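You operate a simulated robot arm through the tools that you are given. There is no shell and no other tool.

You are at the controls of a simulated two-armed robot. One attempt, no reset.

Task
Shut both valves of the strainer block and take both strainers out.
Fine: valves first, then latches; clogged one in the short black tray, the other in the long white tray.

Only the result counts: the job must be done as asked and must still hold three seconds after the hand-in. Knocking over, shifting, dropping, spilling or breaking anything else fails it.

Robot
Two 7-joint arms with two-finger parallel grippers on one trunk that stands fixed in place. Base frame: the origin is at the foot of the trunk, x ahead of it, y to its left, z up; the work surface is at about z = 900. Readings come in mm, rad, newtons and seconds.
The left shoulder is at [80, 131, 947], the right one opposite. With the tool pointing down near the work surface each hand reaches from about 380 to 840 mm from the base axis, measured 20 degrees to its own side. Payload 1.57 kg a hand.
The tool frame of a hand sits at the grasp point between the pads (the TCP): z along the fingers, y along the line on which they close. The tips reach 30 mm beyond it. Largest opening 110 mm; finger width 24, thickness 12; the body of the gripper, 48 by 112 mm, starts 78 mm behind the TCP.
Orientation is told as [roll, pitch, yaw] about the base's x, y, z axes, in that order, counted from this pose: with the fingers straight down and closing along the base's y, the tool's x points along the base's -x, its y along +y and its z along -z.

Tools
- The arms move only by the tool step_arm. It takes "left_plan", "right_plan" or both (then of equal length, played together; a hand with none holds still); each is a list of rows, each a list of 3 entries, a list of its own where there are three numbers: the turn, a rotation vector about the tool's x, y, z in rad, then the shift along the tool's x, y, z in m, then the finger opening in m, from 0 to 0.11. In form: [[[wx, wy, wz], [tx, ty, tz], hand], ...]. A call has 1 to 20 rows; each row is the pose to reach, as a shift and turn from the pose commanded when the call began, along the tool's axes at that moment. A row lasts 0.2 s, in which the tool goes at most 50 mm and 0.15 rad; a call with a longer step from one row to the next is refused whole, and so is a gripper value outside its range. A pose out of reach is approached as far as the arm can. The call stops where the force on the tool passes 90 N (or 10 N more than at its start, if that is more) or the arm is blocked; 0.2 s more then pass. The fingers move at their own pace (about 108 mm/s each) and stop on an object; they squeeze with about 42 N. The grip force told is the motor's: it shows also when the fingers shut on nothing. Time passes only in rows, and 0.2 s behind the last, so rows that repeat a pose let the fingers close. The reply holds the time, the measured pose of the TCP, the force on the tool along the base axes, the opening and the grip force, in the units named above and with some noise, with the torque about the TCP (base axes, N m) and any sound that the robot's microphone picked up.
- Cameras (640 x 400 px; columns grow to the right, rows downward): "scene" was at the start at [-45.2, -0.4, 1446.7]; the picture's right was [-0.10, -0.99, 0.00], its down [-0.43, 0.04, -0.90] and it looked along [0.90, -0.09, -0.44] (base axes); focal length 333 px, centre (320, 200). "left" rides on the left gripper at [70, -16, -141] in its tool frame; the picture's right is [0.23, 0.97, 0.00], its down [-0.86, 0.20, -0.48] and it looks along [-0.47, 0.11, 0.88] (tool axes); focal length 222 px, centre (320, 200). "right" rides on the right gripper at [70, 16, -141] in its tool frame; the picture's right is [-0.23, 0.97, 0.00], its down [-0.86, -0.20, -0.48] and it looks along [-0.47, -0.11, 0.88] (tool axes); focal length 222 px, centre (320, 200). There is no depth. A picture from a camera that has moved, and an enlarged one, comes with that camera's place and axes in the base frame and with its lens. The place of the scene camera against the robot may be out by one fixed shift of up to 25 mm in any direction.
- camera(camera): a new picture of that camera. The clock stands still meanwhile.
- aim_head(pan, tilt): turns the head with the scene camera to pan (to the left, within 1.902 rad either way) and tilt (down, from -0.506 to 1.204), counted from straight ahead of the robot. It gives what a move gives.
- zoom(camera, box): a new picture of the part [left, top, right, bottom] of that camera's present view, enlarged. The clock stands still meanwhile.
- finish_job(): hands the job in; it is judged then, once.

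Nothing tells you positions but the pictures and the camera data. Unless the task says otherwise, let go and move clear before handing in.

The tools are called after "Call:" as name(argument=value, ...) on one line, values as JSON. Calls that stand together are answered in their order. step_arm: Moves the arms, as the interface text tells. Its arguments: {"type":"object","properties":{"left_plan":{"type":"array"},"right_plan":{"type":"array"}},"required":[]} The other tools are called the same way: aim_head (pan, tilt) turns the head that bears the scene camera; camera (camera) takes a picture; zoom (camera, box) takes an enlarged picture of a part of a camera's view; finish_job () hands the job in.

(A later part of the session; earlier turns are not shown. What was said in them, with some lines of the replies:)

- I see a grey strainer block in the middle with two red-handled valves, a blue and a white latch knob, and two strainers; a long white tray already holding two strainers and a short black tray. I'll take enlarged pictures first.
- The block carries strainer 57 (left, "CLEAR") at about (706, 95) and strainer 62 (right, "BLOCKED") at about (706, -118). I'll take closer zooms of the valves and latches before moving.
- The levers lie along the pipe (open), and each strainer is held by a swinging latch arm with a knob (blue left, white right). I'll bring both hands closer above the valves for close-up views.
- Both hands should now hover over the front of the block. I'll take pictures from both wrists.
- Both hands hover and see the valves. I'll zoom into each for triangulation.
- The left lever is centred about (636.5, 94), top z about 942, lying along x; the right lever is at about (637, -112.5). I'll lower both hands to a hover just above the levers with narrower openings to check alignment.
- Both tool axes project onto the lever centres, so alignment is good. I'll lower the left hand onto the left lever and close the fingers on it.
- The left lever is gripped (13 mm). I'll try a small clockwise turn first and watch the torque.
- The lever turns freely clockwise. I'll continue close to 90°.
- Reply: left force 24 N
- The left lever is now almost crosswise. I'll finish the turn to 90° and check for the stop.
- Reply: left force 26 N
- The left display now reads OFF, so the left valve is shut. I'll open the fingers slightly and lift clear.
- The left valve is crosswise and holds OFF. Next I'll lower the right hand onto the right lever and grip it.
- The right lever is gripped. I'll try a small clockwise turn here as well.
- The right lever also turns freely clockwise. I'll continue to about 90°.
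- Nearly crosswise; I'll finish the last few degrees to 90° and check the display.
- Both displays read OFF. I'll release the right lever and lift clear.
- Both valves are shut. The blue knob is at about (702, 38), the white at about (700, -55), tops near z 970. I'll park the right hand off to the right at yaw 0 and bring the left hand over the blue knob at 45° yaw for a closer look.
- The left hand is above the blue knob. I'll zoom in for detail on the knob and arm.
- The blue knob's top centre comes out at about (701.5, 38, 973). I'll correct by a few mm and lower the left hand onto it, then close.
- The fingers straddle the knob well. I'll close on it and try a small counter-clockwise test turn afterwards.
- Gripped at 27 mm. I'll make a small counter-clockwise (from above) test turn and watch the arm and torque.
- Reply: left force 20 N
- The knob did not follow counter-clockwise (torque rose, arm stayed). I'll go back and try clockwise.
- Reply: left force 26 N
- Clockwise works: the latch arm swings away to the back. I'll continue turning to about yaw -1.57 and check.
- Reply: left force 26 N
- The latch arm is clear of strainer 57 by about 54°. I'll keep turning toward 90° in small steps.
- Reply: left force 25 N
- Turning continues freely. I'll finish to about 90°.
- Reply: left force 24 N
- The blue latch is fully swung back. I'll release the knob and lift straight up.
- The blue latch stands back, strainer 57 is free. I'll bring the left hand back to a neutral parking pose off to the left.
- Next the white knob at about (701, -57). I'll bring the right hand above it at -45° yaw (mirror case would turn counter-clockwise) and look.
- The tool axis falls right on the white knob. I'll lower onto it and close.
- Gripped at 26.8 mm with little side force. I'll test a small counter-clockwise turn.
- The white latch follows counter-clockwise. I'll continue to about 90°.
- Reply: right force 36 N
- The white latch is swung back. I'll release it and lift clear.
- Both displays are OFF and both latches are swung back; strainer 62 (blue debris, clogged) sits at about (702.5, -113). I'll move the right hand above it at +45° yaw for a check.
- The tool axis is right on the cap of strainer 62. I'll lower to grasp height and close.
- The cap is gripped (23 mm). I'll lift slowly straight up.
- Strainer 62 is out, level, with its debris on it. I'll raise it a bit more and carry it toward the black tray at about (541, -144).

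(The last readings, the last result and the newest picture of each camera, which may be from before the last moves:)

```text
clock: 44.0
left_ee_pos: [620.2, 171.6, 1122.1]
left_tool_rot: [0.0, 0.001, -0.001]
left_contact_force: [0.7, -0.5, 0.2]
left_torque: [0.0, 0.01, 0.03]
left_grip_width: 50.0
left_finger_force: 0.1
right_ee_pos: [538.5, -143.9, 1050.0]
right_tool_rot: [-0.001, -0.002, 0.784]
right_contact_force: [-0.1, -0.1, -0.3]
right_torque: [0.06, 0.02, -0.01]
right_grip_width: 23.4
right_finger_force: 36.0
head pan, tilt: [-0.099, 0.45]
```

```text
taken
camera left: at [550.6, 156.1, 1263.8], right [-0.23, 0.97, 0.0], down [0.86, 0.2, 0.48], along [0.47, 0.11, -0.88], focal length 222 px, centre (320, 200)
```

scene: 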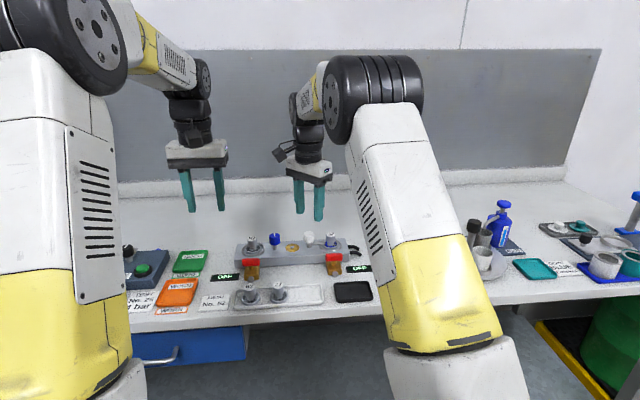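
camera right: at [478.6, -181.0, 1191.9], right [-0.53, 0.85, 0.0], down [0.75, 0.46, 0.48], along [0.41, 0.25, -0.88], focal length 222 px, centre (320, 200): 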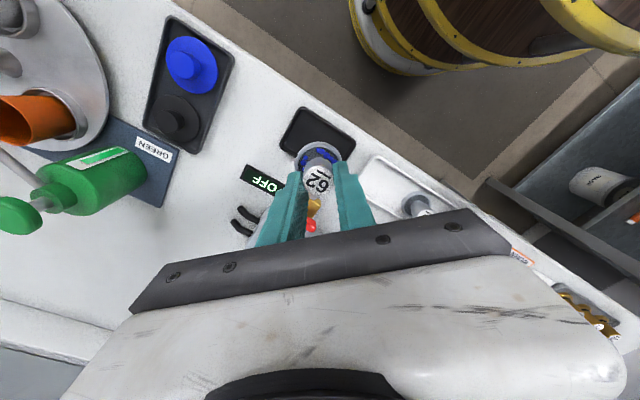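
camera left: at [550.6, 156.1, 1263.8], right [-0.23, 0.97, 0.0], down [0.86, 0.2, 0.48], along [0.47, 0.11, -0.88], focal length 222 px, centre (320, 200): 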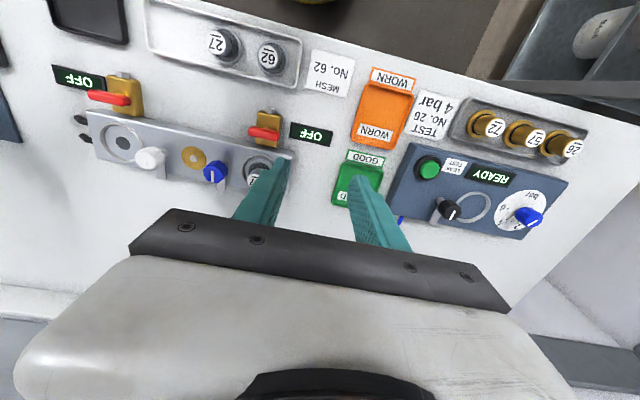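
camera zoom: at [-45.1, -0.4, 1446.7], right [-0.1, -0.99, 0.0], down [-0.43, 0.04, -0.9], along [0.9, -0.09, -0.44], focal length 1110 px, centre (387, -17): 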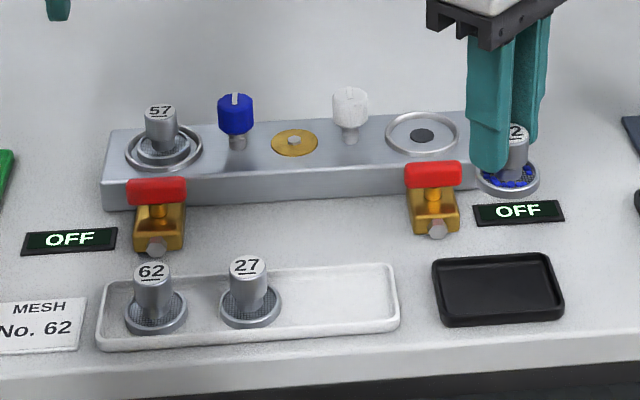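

The black tray's centre works out to about (542, -144), roughly 60 × 85 mm. I'll lower the strainer to just above the rim and check the alignment.

Call:
step_arm(right_plan=[[[0, 0, 0], [-0.001, -0.0015, 0.015], 0.0], [[0, 0, 0], [-0.0017, -0.0025, 0.03], 0.0], [[0, 0, 0], [-0.0017, -0.0025, 0.045], 0.0], [[0, 0, 0], [-0.0017, -0.0025, 0.06], 0.0], [[0, 0, 0], [-0.0017, -0.0025, 0.07], 0.0]])

Call:
zoom(camera="right", box=[240, 80, 400, 200])

Call:
zoom(camera="scene", box=[310, 245, 400, 310])

```text
clock: 45.2
left_ee_pos: [619.4, 170.6, 1123.1]
left_tool_rot: [0.0, 0.0, 0.001]
left_contact_force: [0.1, -0.3, 0.2]
left_torque: [0.01, -0.01, 0.01]
left_grip_width: 50.2
left_finger_force: 0.1
right_ee_pos: [543.8, -145.7, 979.7]
right_tool_rot: [0.0, 0.0, 0.783]
right_contact_force: [-0.1, -0.3, -1.1]
right_torque: [-0.03, -0.01, 0.0]
right_grip_width: 23.2
right_finger_force: 35.6
head pan, tilt: [-0.099, 0.45]
```

```text
3.33 times, centred on (320, 140) of right
camera zoom: at [482.8, -183.1, 1122.3], right [-0.53, 0.85, 0.0], down [0.75, 0.46, 0.48], along [0.41, 0.25, -0.88], focal length 740 px, centre (320, 400)
```

zoom: 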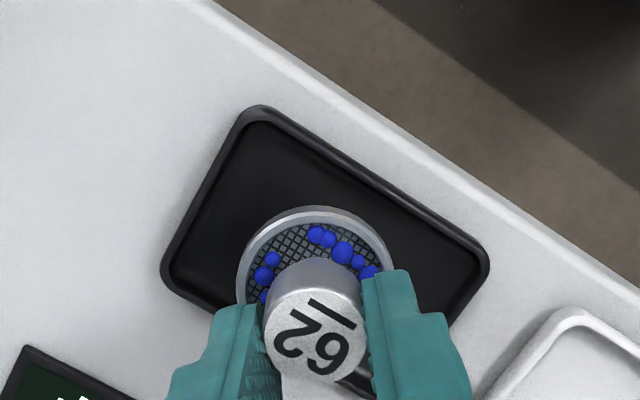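

```text
6.15 times, centred on (355, 278) of scene
camera zoom: at [-45.2, -0.4, 1446.7], right [-0.1, -0.99, 0.0], down [-0.43, 0.04, -0.9], along [0.9, -0.09, -0.44], focal length 2050 px, centre (105, -277)
```

zoom: 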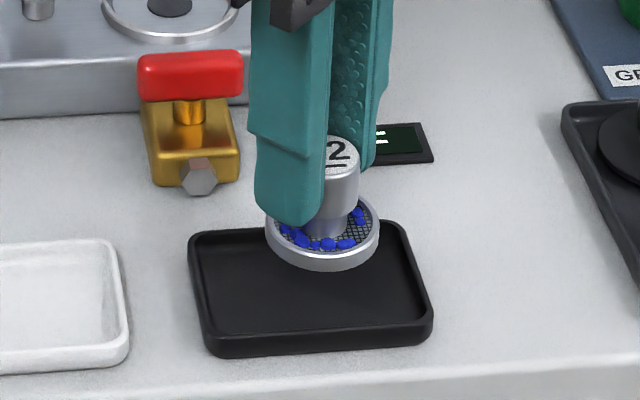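

The strainer hangs about 5 mm right of tray centre. I'll correct that and lower most of the way.

Call:
step_arm(right_plan=[[[0, 0, 0], [-0.0042, 0.0028, 0.0], 0.0], [[0, 0, 0], [-0.0042, 0.0028, 0.007], 0.0], [[0, 0, 0], [-0.0042, 0.0028, 0.014], 0.0], [[0, 0, 0], [-0.0042, 0.0028, 0.018], 0.0]])

Call:
zoom(camera="right", box=[240, 80, 400, 200])

Call:
zoom(camera="scene", box=[310, 245, 400, 310])

```text
clock: 46.2
left_ee_pos: [621.5, 171.5, 1122.1]
left_tool_rot: [0.001, 0.0, -0.001]
left_contact_force: [-0.4, -0.2, 0.6]
left_torque: [-0.03, 0.0, -0.04]
left_grip_width: 50.4
left_finger_force: 0.0
right_ee_pos: [544.9, -139.8, 961.6]
right_tool_rot: [0.0, 0.0, 0.785]
right_contact_force: [-0.8, 0.6, -0.7]
right_torque: [-0.02, -0.01, 0.0]
right_grip_width: 23.1
right_finger_force: 35.3
head pan, tilt: [-0.099, 0.45]
```

```text
3.33 times, centred on (320, 140) of right
camera zoom: at [484.4, -177.2, 1103.5], right [-0.53, 0.85, 0.0], down [0.75, 0.46, 0.48], along [0.41, 0.25, -0.88], focal length 740 px, centre (320, 400)
```

zoom: 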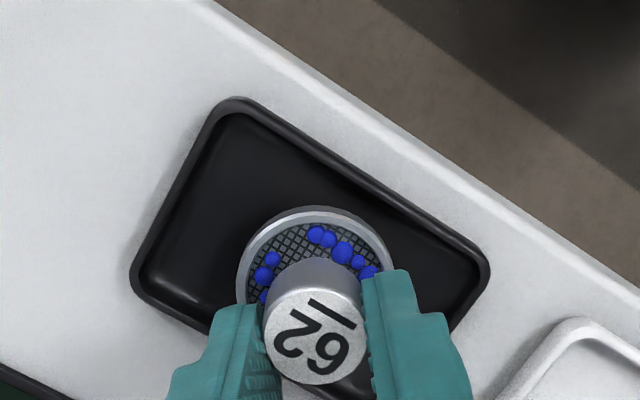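

```text
6.15 times, centred on (355, 278) of scene
camera zoom: at [-45.2, -0.4, 1446.7], right [-0.1, -0.99, 0.0], down [-0.43, 0.04, -0.9], along [0.9, -0.09, -0.44], focal length 2050 px, centre (105, -277)
```

zoom: 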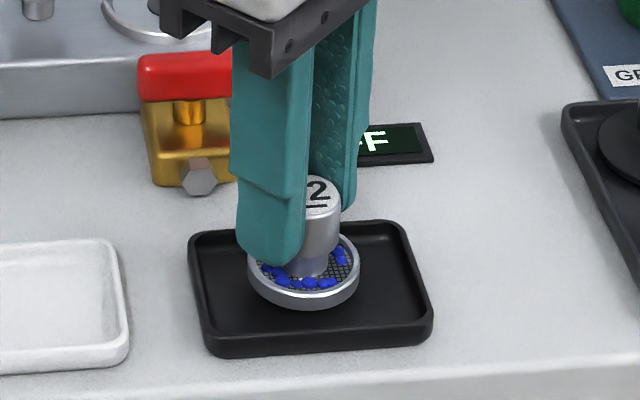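

Well centred. I'll lower gently in small steps, checking for contact.

Call:
step_arm(right_plan=[[[0, 0, 0], [0, 0, 0.0025], 0.0], [[0, 0, 0], [0, 0, 0.005], 0.0], [[0, 0, 0], [0, 0, 0.007], 0.0]])

Call:
zoom(camera="scene", box=[325, 265, 385, 305])

```text
clock: 47.0
left_ee_pos: [620.3, 171.4, 1120.5]
left_tool_rot: [0.0, 0.0, 0.0]
left_contact_force: [1.4, -0.2, -1.1]
left_torque: [-0.03, -0.03, 0.04]
left_grip_width: 50.2
left_finger_force: 0.0
right_ee_pos: [544.8, -138.5, 955.3]
right_tool_rot: [0.0, 0.0, 0.785]
right_contact_force: [-0.3, 0.4, -0.1]
right_torque: [0.0, 0.01, 0.0]
right_grip_width: 23.2
right_finger_force: 35.7
head pan, tilt: [-0.099, 0.45]
```

```text
10.00 times, centred on (355, 285) of scene
camera zoom: at [-45.2, -0.4, 1446.7], right [-0.1, -0.99, 0.0], down [-0.43, 0.04, -0.9], along [0.9, -0.09, -0.44], focal length 3331 px, centre (-30, -650)
```

zoom: 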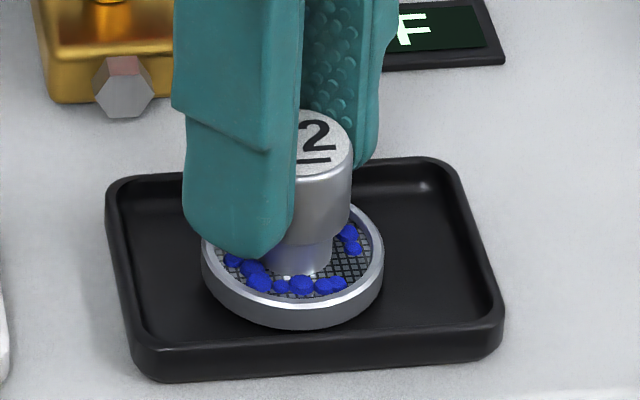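

No contact yet. I'll continue in smaller steps.

Call:
step_arm(right_plan=[[[0, 0, 0], [0, 0, 0.0015], 0.0], [[0, 0, 0], [0, 0, 0.003], 0.0]])

Call:
zoom(camera="scene", box=[325, 265, 385, 305])

```text
clock: 47.6
left_ee_pos: [620.4, 171.8, 1123.0]
left_tool_rot: [-0.002, 0.001, 0.0]
left_contact_force: [0.5, 0.0, 0.4]
left_torque: [0.0, 0.01, 0.02]
left_grip_width: 50.4
left_finger_force: 0.1
right_ee_pos: [543.1, -141.3, 951.4]
right_tool_rot: [0.0, 0.0, 0.785]
right_contact_force: [-0.2, 0.2, -1.1]
right_torque: [-0.01, -0.03, 0.02]
right_grip_width: 23.4
right_finger_force: 35.4
head pan, tilt: [-0.099, 0.45]
```

```text
10.00 times, centred on (355, 285) of scene
camera zoom: at [-45.1, -0.4, 1446.7], right [-0.1, -0.99, 0.0], down [-0.43, 0.04, -0.9], along [0.9, -0.09, -0.44], focal length 3331 px, centre (-30, -650)
```

zoom: 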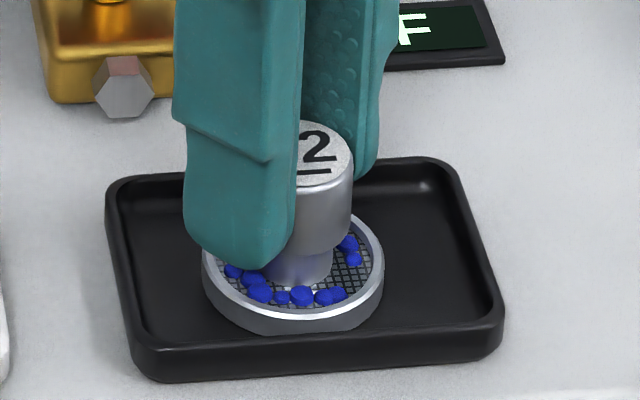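

Still no contact; a little further.

Call:
step_arm(right_plan=[[[0, 0, 0], [0, 0, 0.0015], 0.0], [[0, 0, 0], [0, 0, 0.003], 0.0]])

Call:
zoom(camera="scene", box=[325, 265, 385, 305])

```text
clock: 48.2
left_ee_pos: [619.8, 171.8, 1122.2]
left_tool_rot: [0.001, 0.0, -0.002]
left_contact_force: [0.6, -0.2, -0.5]
left_torque: [0.02, 0.01, 0.04]
left_grip_width: 50.1
left_finger_force: 0.1
right_ee_pos: [542.6, -139.0, 951.1]
right_tool_rot: [-0.001, -0.002, 0.786]
right_contact_force: [-6.1, -1.8, 30.5]
right_torque: [-0.16, 0.33, -0.03]
right_grip_width: 23.5
right_finger_force: 36.1
head pan, tilt: [-0.099, 0.45]
```

```text
10.00 times, centred on (355, 285) of scene
camera zoom: at [-46.2, -0.3, 1446.7], right [-0.1, -0.99, 0.0], down [-0.43, 0.04, -0.9], along [0.9, -0.09, -0.44], focal length 3331 px, centre (-30, -650)
```

zoom: 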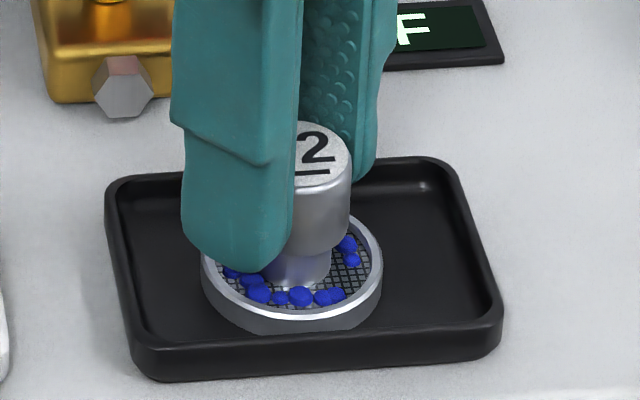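

Contact (30 N): the strainer rests on the tray floor. I'll ease up 2 mm, then open and lift clear.

Call:
step_arm(right_plan=[[[0, 0, 0], [0, 0, -0.002], 0.0], [[0, 0, 0], [0, 0, -0.0025], 0.0], [[0, 0, 0], [0, 0, -0.0025], 0.03], [[0, 0, 0], [0, 0, -0.0025], 0.045], [[0, 0, 0], [0, 0, -0.0025], 0.045]])

Call:
zoom(camera="scene", box=[325, 265, 385, 305])

```text
clock: 49.4
left_ee_pos: [621.6, 171.6, 1122.5]
left_tool_rot: [0.0, 0.001, 0.0]
left_contact_force: [0.2, -0.4, 0.4]
left_torque: [-0.02, 0.0, 0.0]
left_grip_width: 50.1
left_finger_force: 0.1
right_ee_pos: [542.4, -140.5, 951.1]
right_tool_rot: [0.0, -0.001, 0.786]
right_contact_force: [-0.2, 0.3, -0.1]
right_torque: [0.0, -0.01, 0.0]
right_grip_width: 45.0
right_finger_force: 0.0
head pan, tilt: [-0.099, 0.45]
```

```text
10.00 times, centred on (355, 285) of scene
camera zoom: at [-45.1, -0.4, 1446.7], right [-0.1, -0.99, 0.0], down [-0.43, 0.04, -0.9], along [0.9, -0.09, -0.44], focal length 3331 px, centre (-30, -650)
```

zoom: 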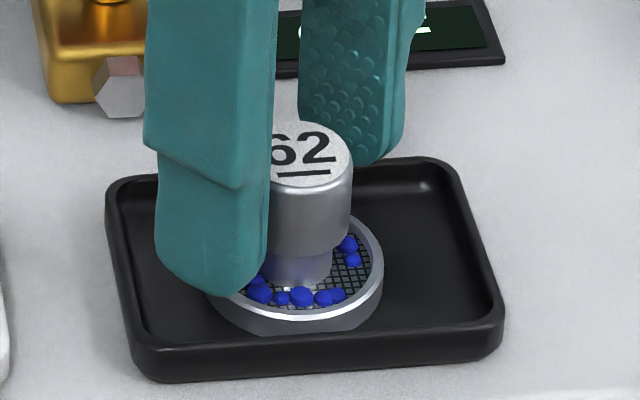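

Released and standing. I'll lift straight up, then take the right hand out of the way with yaw back to 0.

Call:
step_arm(right_plan=[[[0, 0, 0], [0, 0, -0.02], 0.045], [[0, 0, 0], [0, 0, -0.05], 0.045], [[0, 0, 0], [0, 0, -0.09], 0.045], [[0, 0, 0], [0, 0, -0.13], 0.045], [[0, 0, 0], [0, 0, -0.17], 0.045], [[0, 0, 0.13], [0.005, -0.005, -0.17], 0.045], [[0, 0, 0.26], [0.01, -0.01, -0.17], 0.045], [[0, 0, 0.39], [0.015, -0.02, -0.17], 0.045], [[0, 0, 0.52], [0.02, -0.03, -0.17], 0.045], [[0, 0, 0.65], [0.025, -0.04, -0.17], 0.045], [[0, 0, 0.785], [0.03, -0.05, -0.17], 0.045]])

Call:
camera(camera="scene")

Call:
zoom(camera="scene", box=[210, 205, 390, 325])

Call:
camera(camera="right")

```text
clock: 51.8
left_ee_pos: [621.8, 171.4, 1122.1]
left_tool_rot: [0.001, 0.0, 0.0]
left_contact_force: [0.1, -0.3, -0.4]
left_torque: [0.0, 0.02, 0.01]
left_grip_width: 50.0
left_finger_force: 0.1
right_ee_pos: [559.8, -197.4, 1122.0]
right_tool_rot: [0.002, 0.0, -0.002]
right_contact_force: [-0.2, -0.2, 0.8]
right_torque: [-0.03, -0.02, -0.01]
right_grip_width: 45.2
right_finger_force: 0.0
head pan, tilt: [-0.099, 0.45]
```

```text
taken
```

scene: 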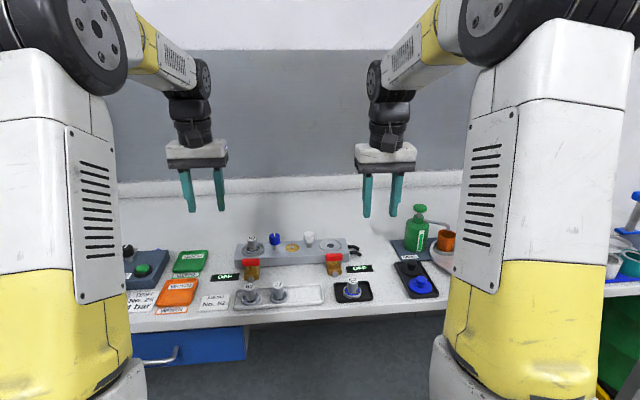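

```text
3.33 times, centred on (300, 265) of scene
camera zoom: at [-45.2, -0.3, 1446.7], right [-0.1, -0.99, 0.0], down [-0.43, 0.04, -0.9], along [0.9, -0.09, -0.44], focal length 1110 px, centre (387, -17)
```

zoom: 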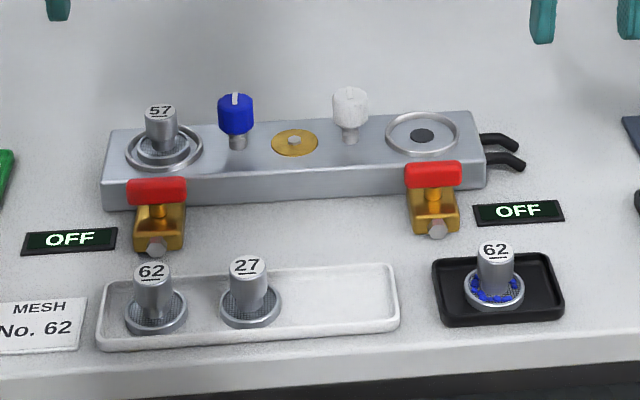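

```text
taken
camera right: at [490.2, -180.4, 1263.8], right [0.23, 0.97, 0.0], down [0.85, -0.2, 0.48], along [0.47, -0.11, -0.88], focal length 222 px, centre (320, 200)
```

right: 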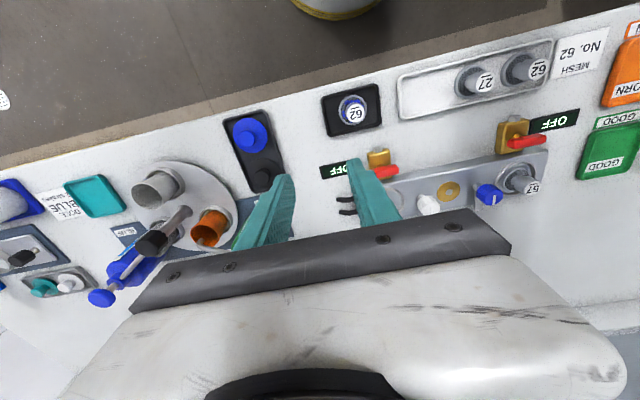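

Strainer 62 stands in the black tray; both displays stay OFF. Next, the left hand goes above strainer 57 at about (702, 94) with -45° yaw.

Call:
step_arm(left_plan=[[[0, 0, 0.13], [-0.0135, -0.013, 0.012], 0.05], [[0, 0, 0.26], [-0.027, -0.026, 0.024], 0.05], [[0, 0, 0.39], [-0.0405, -0.039, 0.036], 0.05], [[0, 0, 0.52], [-0.054, -0.052, 0.048], 0.05], [[0, 0, 0.65], [-0.0675, -0.065, 0.06], 0.05], [[0, 0, 0.785], [-0.081, -0.0775, 0.074], 0.05], [[0, 0, 0.785], [-0.081, -0.0775, 0.074], 0.05]])

Call:
zoom(camera="left", box=[240, 70, 400, 190])

Call:
zoom(camera="scene", box=[210, 205, 330, 285])

```text
clock: 53.4
left_ee_pos: [700.8, 92.0, 1048.0]
left_tool_rot: [0.0, -0.001, -0.788]
left_contact_force: [-0.1, 0.7, -0.6]
left_torque: [0.0, -0.01, 0.03]
left_grip_width: 50.2
left_finger_force: 0.1
right_ee_pos: [559.5, -196.8, 1122.4]
right_tool_rot: [0.001, -0.001, 0.001]
right_contact_force: [0.5, 0.2, 0.6]
right_torque: [-0.04, -0.01, 0.0]
right_grip_width: 44.9
right_finger_force: 0.0
head pan, tilt: [-0.099, 0.45]
```

```text
3.33 times, centred on (320, 130) of left
camera zoom: at [639.4, 131.9, 1189.8], right [0.53, 0.85, 0.0], down [0.74, -0.47, 0.48], along [0.41, -0.25, -0.88], focal length 740 px, centre (320, 433)
```

zoom: 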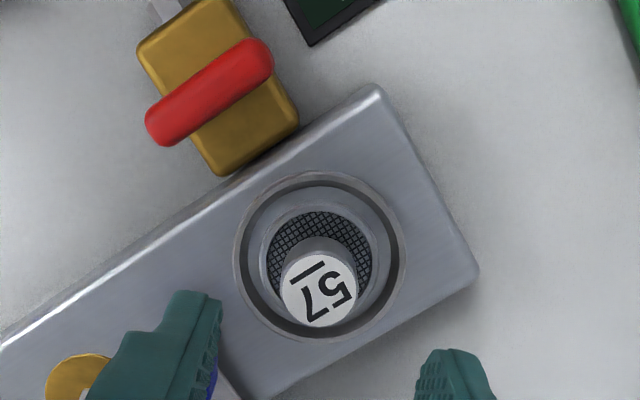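

```text
5.00 times, centred on (270, 245) of scene
camera zoom: at [-45.1, -0.4, 1446.7], right [-0.1, -0.99, 0.0], down [-0.43, 0.04, -0.9], along [0.9, -0.09, -0.44], focal length 1666 px, centre (570, -25)
```

zoom: 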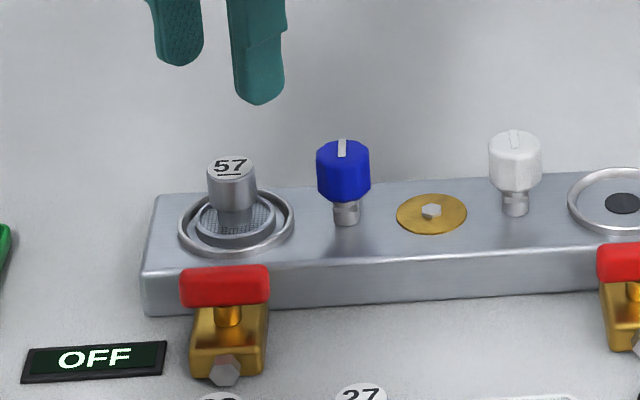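

Aligned within about 1 mm. I'll lower and grip strainer 57.

Call:
step_arm(left_plan=[[[0, 0, 0], [0, 0, 0.03], 0.05], [[0, 0, 0], [0, 0, 0.055], 0.05], [[0, 0, 0], [0, 0, 0.07], 0.05], [[0, 0, 0], [0, 0, 0.07], 0.05], [[0, 0, 0], [0, 0, 0.07], 0.02], [[0, 0, 0], [0, 0, 0.07], 0.0], [[0, 0, 0], [0, 0, 0.07], 0.0]])

Call:
zoom(camera="left", box=[240, 80, 400, 200])

Call:
zoom(camera="scene", box=[210, 205, 330, 285])

```text
clock: 55.0
left_ee_pos: [700.6, 93.6, 977.4]
left_tool_rot: [-0.001, 0.001, -0.785]
left_contact_force: [-0.3, 0.1, -0.8]
left_torque: [0.02, 0.03, 0.01]
left_grip_width: 23.1
left_finger_force: 35.0
right_ee_pos: [559.1, -197.4, 1122.3]
right_tool_rot: [0.0, 0.0, 0.001]
right_contact_force: [-0.4, 0.4, -0.5]
right_torque: [0.02, -0.01, 0.0]
right_grip_width: 44.8
right_finger_force: 0.2
head pan, tilt: [-0.099, 0.45]
```

```text
3.33 times, centred on (320, 140) of left
camera zoom: at [639.2, 132.1, 1119.6], right [0.53, 0.85, 0.0], down [0.75, -0.46, 0.48], along [0.41, -0.25, -0.88], focal length 740 px, centre (320, 400)
```

zoom: 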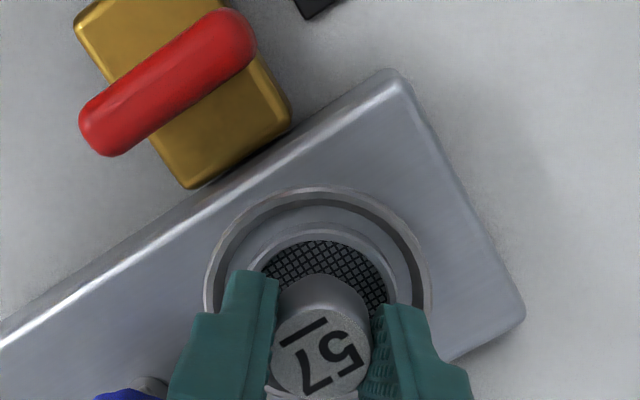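

```text
5.00 times, centred on (270, 245) of scene
camera zoom: at [-45.1, -0.4, 1446.7], right [-0.1, -0.99, 0.0], down [-0.43, 0.04, -0.9], along [0.9, -0.09, -0.44], focal length 1666 px, centre (570, -25)
```

zoom: 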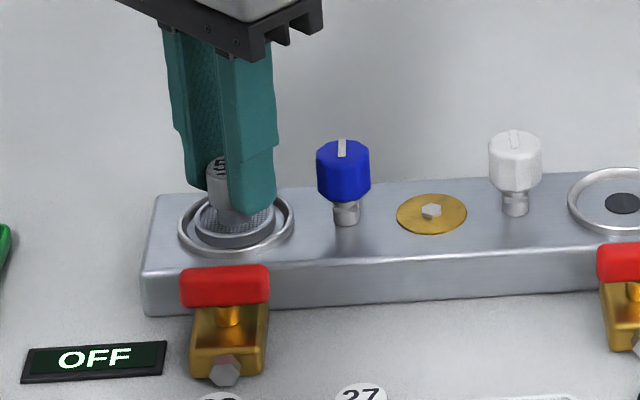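

Strainer 57 is gripped. I'll lift slowly straight up.

Call:
step_arm(left_plan=[[[0, 0, 0], [0, 0, -0.008], 0.0], [[0, 0, 0], [0, 0, -0.016], 0.0], [[0, 0, 0], [0, 0, -0.026], 0.0], [[0, 0, 0], [0, 0, -0.038], 0.0], [[0, 0, 0], [0, 0, -0.05], 0.0], [[0, 0, 0], [0, 0, -0.063], 0.0], [[0, 0, 0], [0, 0, -0.075], 0.0]])

Call:
zoom(camera="scene", box=[210, 190, 330, 270])

```text
clock: 56.6
left_ee_pos: [701.5, 91.9, 1052.1]
left_tool_rot: [0.0, 0.002, -0.784]
left_contact_force: [0.3, -0.7, -0.1]
left_torque: [-0.01, 0.0, 0.03]
left_grip_width: 23.2
left_finger_force: 35.5
right_ee_pos: [558.6, -197.4, 1121.1]
right_tool_rot: [0.0, -0.002, -0.001]
right_contact_force: [0.1, -0.4, 0.4]
right_torque: [-0.01, 0.01, 0.03]
right_grip_width: 45.0
right_finger_force: 0.0
head pan, tilt: [-0.099, 0.45]
```

```text
5.00 times, centred on (270, 230) of scene
camera zoom: at [-45.1, -0.4, 1446.7], right [-0.1, -0.99, 0.0], down [-0.43, 0.04, -0.9], along [0.9, -0.09, -0.44], focal length 1666 px, centre (570, 50)
```

zoom: 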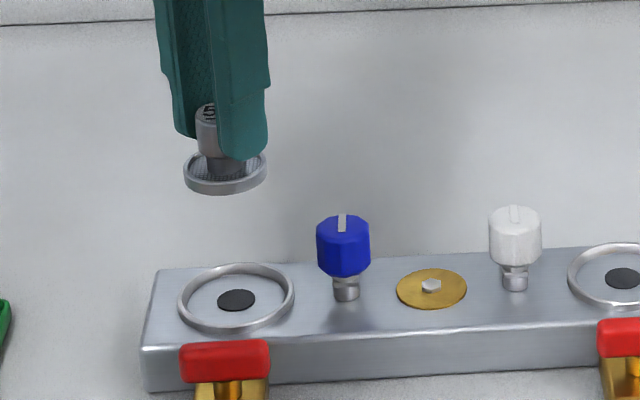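

Strainer 57 is out. I'll carry it over to the free end of the white tray, at about (543, -35), while the right hand backs off up and to the right.

Call:
step_arm(left_plan=[[[0, 0, 0], [0, 0, 0], 0.0], [[0, 0, 0], [0, 0, 0], 0.0], [[0, 0, 0], [0.001, -0.012, 0], 0.0], [[0, 0, 0], [0.003, -0.034, 0], 0.0], [[0, 0, 0], [0.0055, -0.058, 0], 0.0], [[0, 0, 0], [0.008, -0.083, 0], 0.0], [[0, 0, 0], [0.0105, -0.108, 0], 0.0], [[0, 0, 0], [0.013, -0.133, 0], 0.0], [[0, 0, 0], [0.015, -0.158, 0], 0.0], [[0, 0, 0], [0.0175, -0.18, 0], 0.0], [[0, 0, 0], [0.019, -0.195, 0], 0.0], [[0, 0, 0], [0.0195, -0.202, 0], 0.0]], right_plan=[[[0, 0, 0], [0.005, -0.015, -0.02], 0.045], [[0, 0, 0], [0.01, -0.03, -0.04], 0.045], [[0, 0, 0], [0.015, -0.045, -0.06], 0.045], [[0, 0, 0], [0.019, -0.063, -0.078], 0.045], [[0, 0, 0], [0.019, -0.063, -0.078], 0.045], [[0, 0, 0], [0.019, -0.063, -0.078], 0.045], [[0, 0, 0], [0.019, -0.063, -0.078], 0.045], [[0, 0, 0], [0.019, -0.063, -0.078], 0.045], [[0, 0, 0], [0.019, -0.063, -0.078], 0.045], [[0, 0, 0], [0.019, -0.063, -0.078], 0.045], [[0, 0, 0], [0.019, -0.063, -0.078], 0.045], [[0, 0, 0], [0.019, -0.063, -0.078], 0.045]])

Call:
camera(camera="left")

Call:
zoom(camera="scene", box=[210, 205, 390, 325])

Call:
camera(camera="right")

```text
clock: 59.2
left_ee_pos: [543.7, -35.1, 1053.6]
left_tool_rot: [-0.001, -0.002, -0.786]
left_contact_force: [0.4, -0.5, -1.3]
left_torque: [-0.01, -0.02, -0.02]
left_grip_width: 23.3
left_finger_force: 35.4
right_ee_pos: [539.0, -257.3, 1198.4]
right_tool_rot: [0.001, 0.0, 0.001]
right_contact_force: [0.8, 0.3, 0.3]
right_torque: [0.0, 0.02, 0.01]
right_grip_width: 45.0
right_finger_force: 0.1
head pan, tilt: [-0.099, 0.45]
```

```text
taken
camera left: at [483.1, 3.5, 1195.7], right [0.53, 0.85, 0.0], down [0.75, -0.46, 0.48], along [0.41, -0.25, -0.88], focal length 222 px, centre (320, 200)
```

left: 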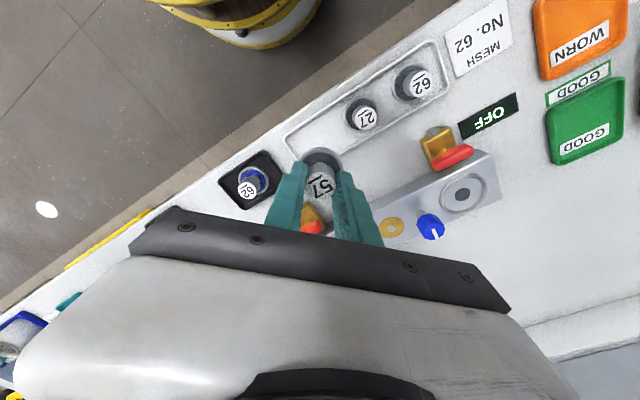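

```text
3.33 times, centred on (300, 265) of scene
camera zoom: at [-45.1, -0.4, 1446.7], right [-0.1, -0.99, 0.0], down [-0.43, 0.04, -0.9], along [0.9, -0.09, -0.44], focal length 1110 px, centre (387, -17)
```

zoom: 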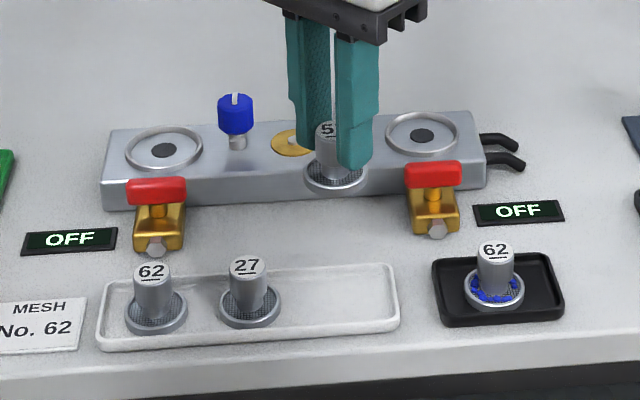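

```text
taken
camera right: at [470.4, -240.7, 1341.0], right [0.23, 0.97, 0.0], down [0.86, -0.2, 0.48], along [0.47, -0.11, -0.88], focal length 222 px, centre (320, 200)
```

right: 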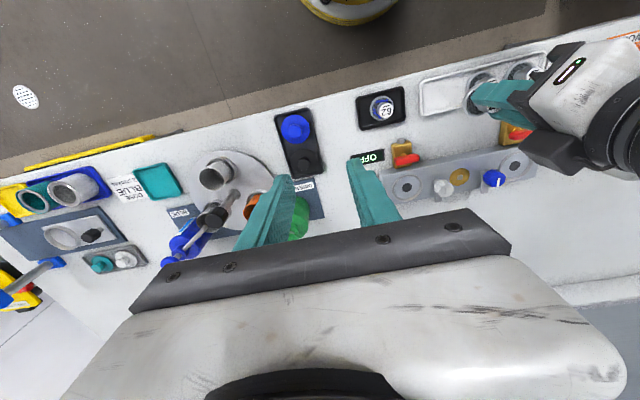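

The strainer hangs above the free end of the white tray. I'll lower to just above the rim and check.

Call:
step_arm(left_plan=[[[0, 0, 0], [0, 0, 0.018], 0.0], [[0, 0, 0], [0, 0, 0.036], 0.0], [[0, 0, 0], [0, 0, 0.054], 0.0], [[0, 0, 0], [0, 0, 0.072], 0.0]])

Call:
zoom(camera="left", box=[240, 80, 400, 200])

Call:
zoom(camera="scene", box=[235, 255, 325, 315])

```text
clock: 60.2
left_ee_pos: [543.2, -36.2, 980.1]
left_tool_rot: [0.001, 0.0, -0.786]
left_contact_force: [-0.7, 0.4, -0.1]
left_torque: [0.03, -0.01, -0.01]
left_grip_width: 23.2
left_finger_force: 35.0
right_ee_pos: [540.0, -256.7, 1198.9]
right_tool_rot: [-0.001, -0.001, 0.0]
right_contact_force: [0.0, -0.9, 0.8]
right_torque: [-0.01, -0.04, 0.01]
right_grip_width: 44.9
right_finger_force: 0.1
head pan, tilt: [-0.099, 0.45]
```

```text
3.33 times, centred on (320, 140) of left
camera zoom: at [483.0, 2.6, 1122.4], right [0.53, 0.85, 0.0], down [0.75, -0.46, 0.48], along [0.41, -0.25, -0.88], focal length 740 px, centre (320, 400)
```

zoom: 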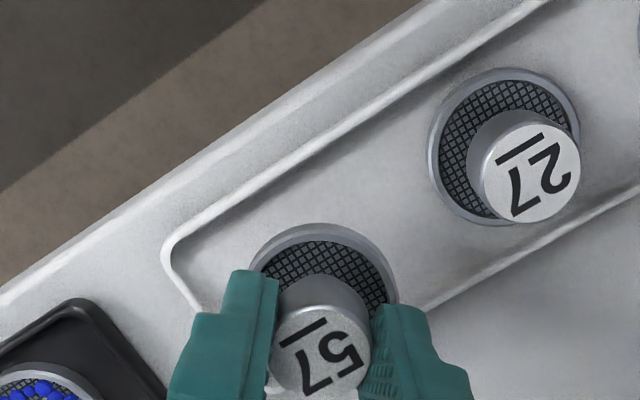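

```text
6.67 times, centred on (280, 285) of scene
camera zoom: at [-45.3, -0.4, 1446.7], right [-0.1, -0.99, 0.0], down [-0.43, 0.04, -0.9], along [0.9, -0.09, -0.44], focal length 2221 px, centre (587, -367)
```

zoom: 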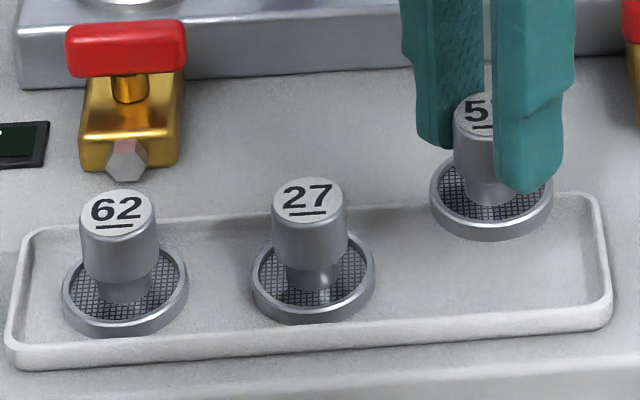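

Alignment looks good: on the tray's midline, about 60 mm from strainer 27. I'll lower most of the way.

Call:
step_arm(left_plan=[[[0, 0, 0], [0, 0, 0.008], 0.0], [[0, 0, 0], [0, 0, 0.016], 0.0], [[0, 0, 0], [0, 0, 0.022], 0.0], [[0, 0, 0], [0, 0, 0.025], 0.0]])

Call:
zoom(camera="left", box=[240, 80, 400, 200])

Call:
zoom(camera="scene", box=[235, 255, 325, 315])

```text
clock: 61.2
left_ee_pos: [544.7, -36.3, 955.2]
left_tool_rot: [0.0, -0.002, -0.786]
left_contact_force: [-0.9, -0.1, 0.4]
left_torque: [-0.01, -0.01, -0.01]
left_grip_width: 23.1
left_finger_force: 35.3
right_ee_pos: [539.5, -257.6, 1199.5]
right_tool_rot: [-0.001, 0.0, 0.0]
right_contact_force: [-0.4, -0.1, 0.3]
right_torque: [0.04, 0.04, 0.01]
right_grip_width: 45.1
right_finger_force: 0.0
head pan, tilt: [-0.099, 0.45]
```

```text
3.33 times, centred on (320, 140) of left
camera zoom: at [483.8, 2.5, 1097.2], right [0.53, 0.85, 0.0], down [0.75, -0.46, 0.48], along [0.41, -0.25, -0.88], focal length 740 px, centre (320, 400)
```

zoom: 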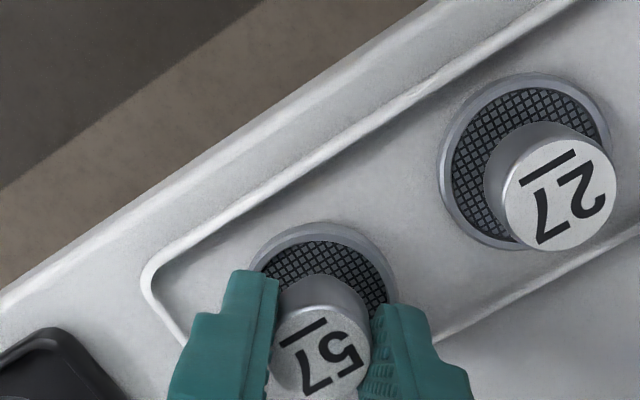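

```text
6.67 times, centred on (280, 285) of scene
camera zoom: at [-45.2, -0.4, 1446.7], right [-0.1, -0.99, 0.0], down [-0.43, 0.04, -0.9], along [0.9, -0.09, -0.44], focal length 2221 px, centre (587, -367)
```

zoom: 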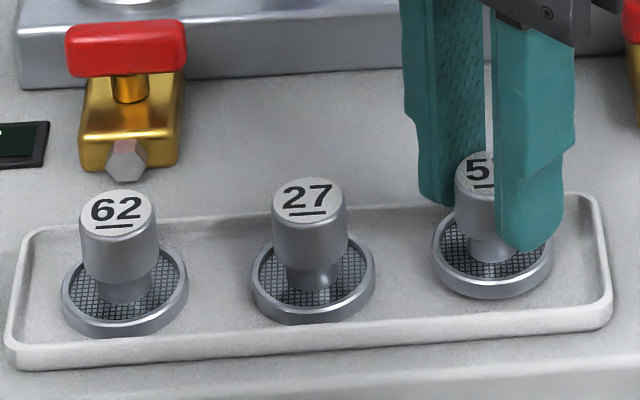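

Centred between the rims. I'll lower gently until contact.

Call:
step_arm(left_plan=[[[0, 0, 0], [0, 0, 0.0015], 0.0], [[0, 0, 0], [0, 0, 0.003], 0.0]])

```text
clock: 61.8
left_ee_pos: [545.0, -35.9, 953.0]
left_tool_rot: [0.0, -0.001, -0.787]
left_contact_force: [0.2, -0.6, -0.4]
left_torque: [0.0, 0.0, 0.03]
left_grip_width: 23.3
left_finger_force: 35.2
right_ee_pos: [540.5, -258.0, 1199.9]
right_tool_rot: [0.0, -0.002, 0.0]
right_contact_force: [-0.2, 0.0, 0.2]
right_torque: [-0.02, 0.0, -0.01]
right_grip_width: 44.8
right_finger_force: 0.0
head pan, tilt: [-0.099, 0.45]
```

No contact yet; a bit further.

Call:
step_arm(left_plan=[[[0, 0, 0], [0, 0, 0.001], 0.0], [[0, 0, 0], [0, 0, 0.002], 0.0]])

Call:
zoom(camera="scene", box=[285, 265, 330, 300])

```text
clock: 62.4
left_ee_pos: [544.7, -35.6, 951.8]
left_tool_rot: [-0.001, -0.001, -0.786]
left_contact_force: [-5.3, 1.9, 13.8]
left_torque: [0.07, 0.22, 0.02]
left_grip_width: 23.0
left_finger_force: 35.7
right_ee_pos: [540.0, -256.3, 1199.3]
right_tool_rot: [-0.001, 0.0, 0.0]
right_contact_force: [-0.1, -0.1, -1.2]
right_torque: [0.01, 0.0, -0.01]
right_grip_width: 45.3
right_finger_force: 0.0
head pan, tilt: [-0.099, 0.45]
```

```text
11.43 times, centred on (308, 282) of scene
camera zoom: at [-45.8, -0.3, 1446.7], right [-0.1, -0.99, 0.0], down [-0.43, 0.04, -0.9], along [0.9, -0.09, -0.44], focal length 3807 px, centre (463, -743)
```

zoom: 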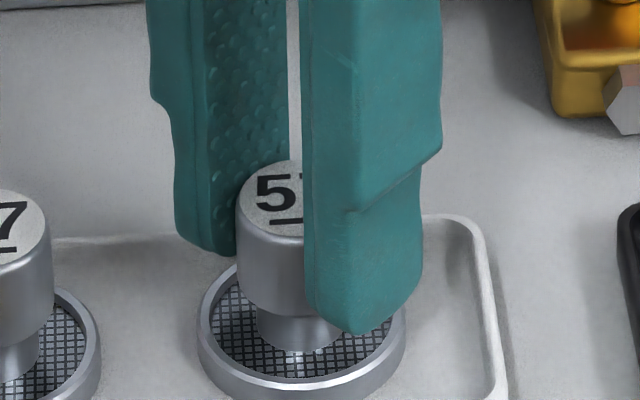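

Contact at 14 N. I'll ease up 1 mm, open, and then lift clear.

Call:
step_arm(left_plan=[[[0, 0, 0], [0, 0, -0.001], 0.0], [[0, 0, 0], [0, 0, -0.001], 0.03], [[0, 0, 0], [0, 0, -0.001], 0.045], [[0, 0, 0], [0, 0, -0.001], 0.045]])

Call:
zoom(camera="scene", box=[235, 255, 325, 315])

```text
clock: 63.4
left_ee_pos: [546.4, -34.9, 951.7]
left_tool_rot: [-0.001, 0.001, -0.784]
left_contact_force: [-0.4, -0.6, 1.0]
left_torque: [-0.03, -0.01, -0.02]
left_grip_width: 45.3
left_finger_force: 0.1
right_ee_pos: [541.1, -257.6, 1198.7]
right_tool_rot: [0.0, -0.001, 0.0]
right_contact_force: [0.6, -0.8, -0.4]
right_torque: [0.01, 0.01, -0.03]
right_grip_width: 45.0
right_finger_force: 0.1
head pan, tilt: [-0.099, 0.45]
```

```text
6.67 times, centred on (280, 285) of scene
camera zoom: at [-45.1, -0.4, 1446.7], right [-0.1, -0.99, 0.0], down [-0.43, 0.04, -0.9], along [0.9, -0.09, -0.44], focal length 2221 px, centre (587, -367)
```

zoom: 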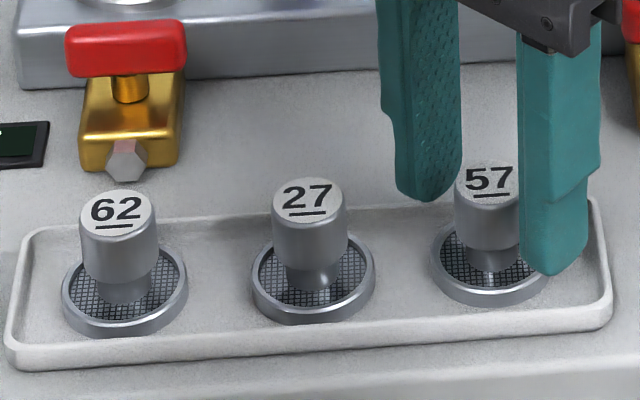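

Strainer 57 stands in the white tray. I'll lift the left hand straight up and move it away to the left.

Call:
step_arm(left_plan=[[[0, 0, 0], [0, 0, -0.02], 0.045], [[0, 0, 0], [0, 0, -0.05], 0.045], [[0, 0, 0], [0, 0, -0.09], 0.045], [[0, 0, 0], [0, 0, -0.13], 0.045], [[0, 0, 0], [0, 0, -0.17], 0.045], [[0, 0, 0], [0, 0, -0.21], 0.045], [[0, 0, -0.13], [0.015, 0.015, -0.22], 0.045], [[0, 0, -0.26], [0.035, 0.035, -0.22], 0.045], [[0, 0, -0.39], [0.055, 0.055, -0.22], 0.045], [[0, 0, -0.52], [0.075, 0.075, -0.22], 0.045], [[0, 0, -0.65], [0.095, 0.095, -0.22], 0.045], [[0, 0, -0.785], [0.115, 0.115, -0.22], 0.045]])

Call:
camera(camera="scene")

Call:
zoom(camera="scene", box=[210, 205, 390, 325])

Call:
camera(camera="left")

Call:
camera(camera="right")

```text
clock: 66.0
left_ee_pos: [542.2, 129.3, 1172.1]
left_tool_rot: [-0.001, -0.001, 0.002]
left_contact_force: [0.3, -0.9, -0.7]
left_torque: [0.01, 0.02, 0.04]
left_grip_width: 44.9
left_finger_force: 0.1
right_ee_pos: [540.0, -258.8, 1198.6]
right_tool_rot: [0.0, 0.0, -0.001]
right_contact_force: [-0.2, 0.1, -0.6]
right_torque: [0.04, -0.01, 0.0]
right_grip_width: 45.0
right_finger_force: 0.1
head pan, tilt: [-0.099, 0.45]
```

```text
taken
```

scene: 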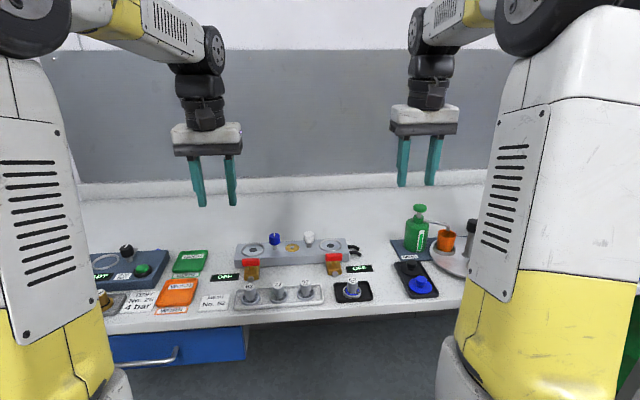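

```text
3.33 times, centred on (300, 265) of scene
camera zoom: at [-45.2, -0.6, 1446.7], right [-0.1, -0.99, 0.0], down [-0.43, 0.04, -0.9], along [0.9, -0.09, -0.44], focal length 1110 px, centre (387, -17)
```

zoom: 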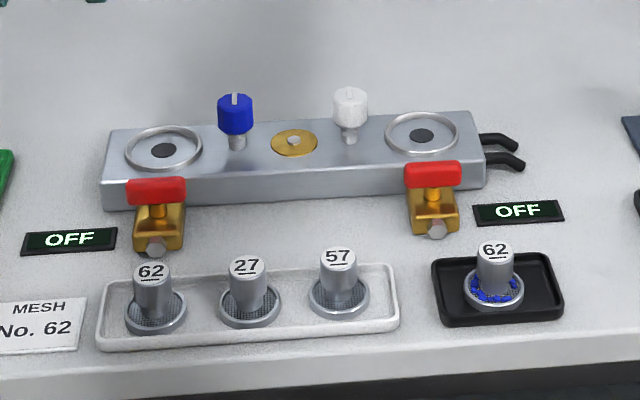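

```text
taken
camera left: at [473.8, 113.1, 1313.9], right [-0.23, 0.97, 0.0], down [0.86, 0.2, 0.48], along [0.47, 0.11, -0.88], focal length 222 px, centre (320, 200)
```

left: 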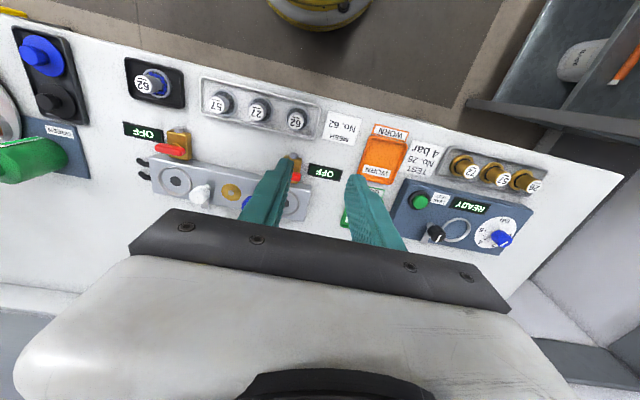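

```text
taken
camera right: at [470.3, -240.9, 1341.0], right [0.23, 0.97, 0.0], down [0.86, -0.2, 0.48], along [0.47, -0.11, -0.88], focal length 222 px, centre (320, 200)
```

right: 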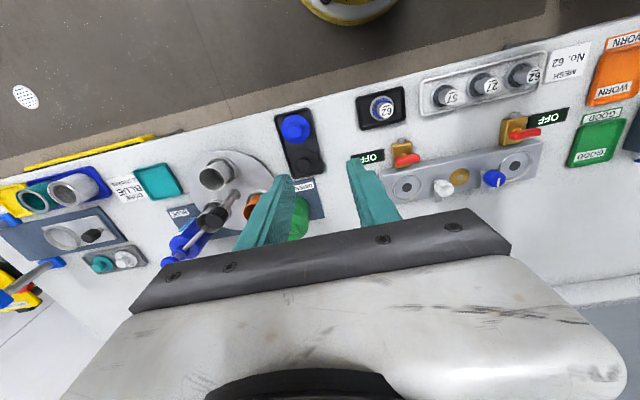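

Both valves read OFF, both seats are empty, clogged 62 is in the black tray and 57 in the white one. One last close check before handing in.

Call:
zoom(camera="left", box=[110, 50, 340, 220])

Call:
zoom(camera="scene", box=[290, 255, 380, 315])

```text
2.35 times, centred on (225, 135) of left
camera zoom: at [473.8, 113.1, 1313.9], right [-0.23, 0.97, 0.0], down [0.86, 0.2, 0.48], along [0.47, 0.11, -0.88], focal length 523 px, centre (544, 353)
```

zoom: 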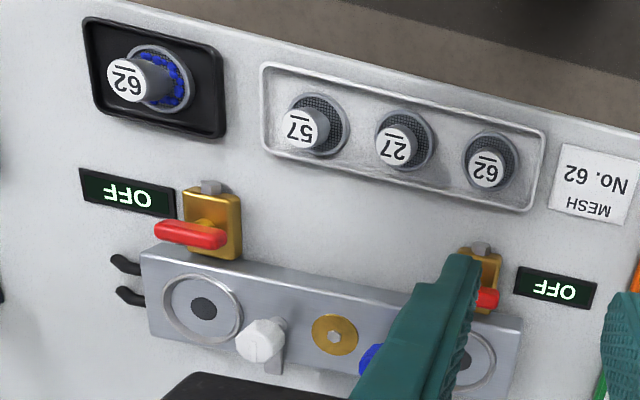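

```text
6.67 times, centred on (335, 285) of scene
camera zoom: at [-45.2, -0.6, 1446.7], right [-0.1, -0.99, 0.0], down [-0.43, 0.04, -0.9], along [0.9, -0.09, -0.44], focal length 2221 px, centre (220, -367)
```

zoom: 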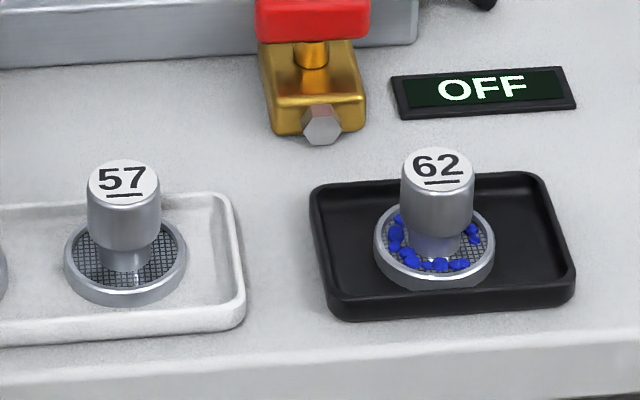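

Everything is as asked: both valves are shut, both latches are open, and both strainers are flat in their trays, with the hands clear. I'll hand the job in.

Call:
finish_job()

```text
The job is handed in.
```

Both valves are shut and both strainers are out, and I have handed the job in.

- **Valves:** I turned both levers crosswise before touching the latches. Both displays read OFF in the last pictures.
- **Latches:** The blue and white latches are both swung back, clear of the seats.
- **Clogged strainer:** No. 62, the one with blue debris that showed BLOCKED, stands in the short black tray with its debris still on it.
- **Other strainer:** No. 57 stands at the free end of the long white tray, beside the two that were already there.

In the last pictures nothing else looked shifted, dropped or spilled. Both hands were open and clear. I don't know the verdict; the hand-in reply gave no result.
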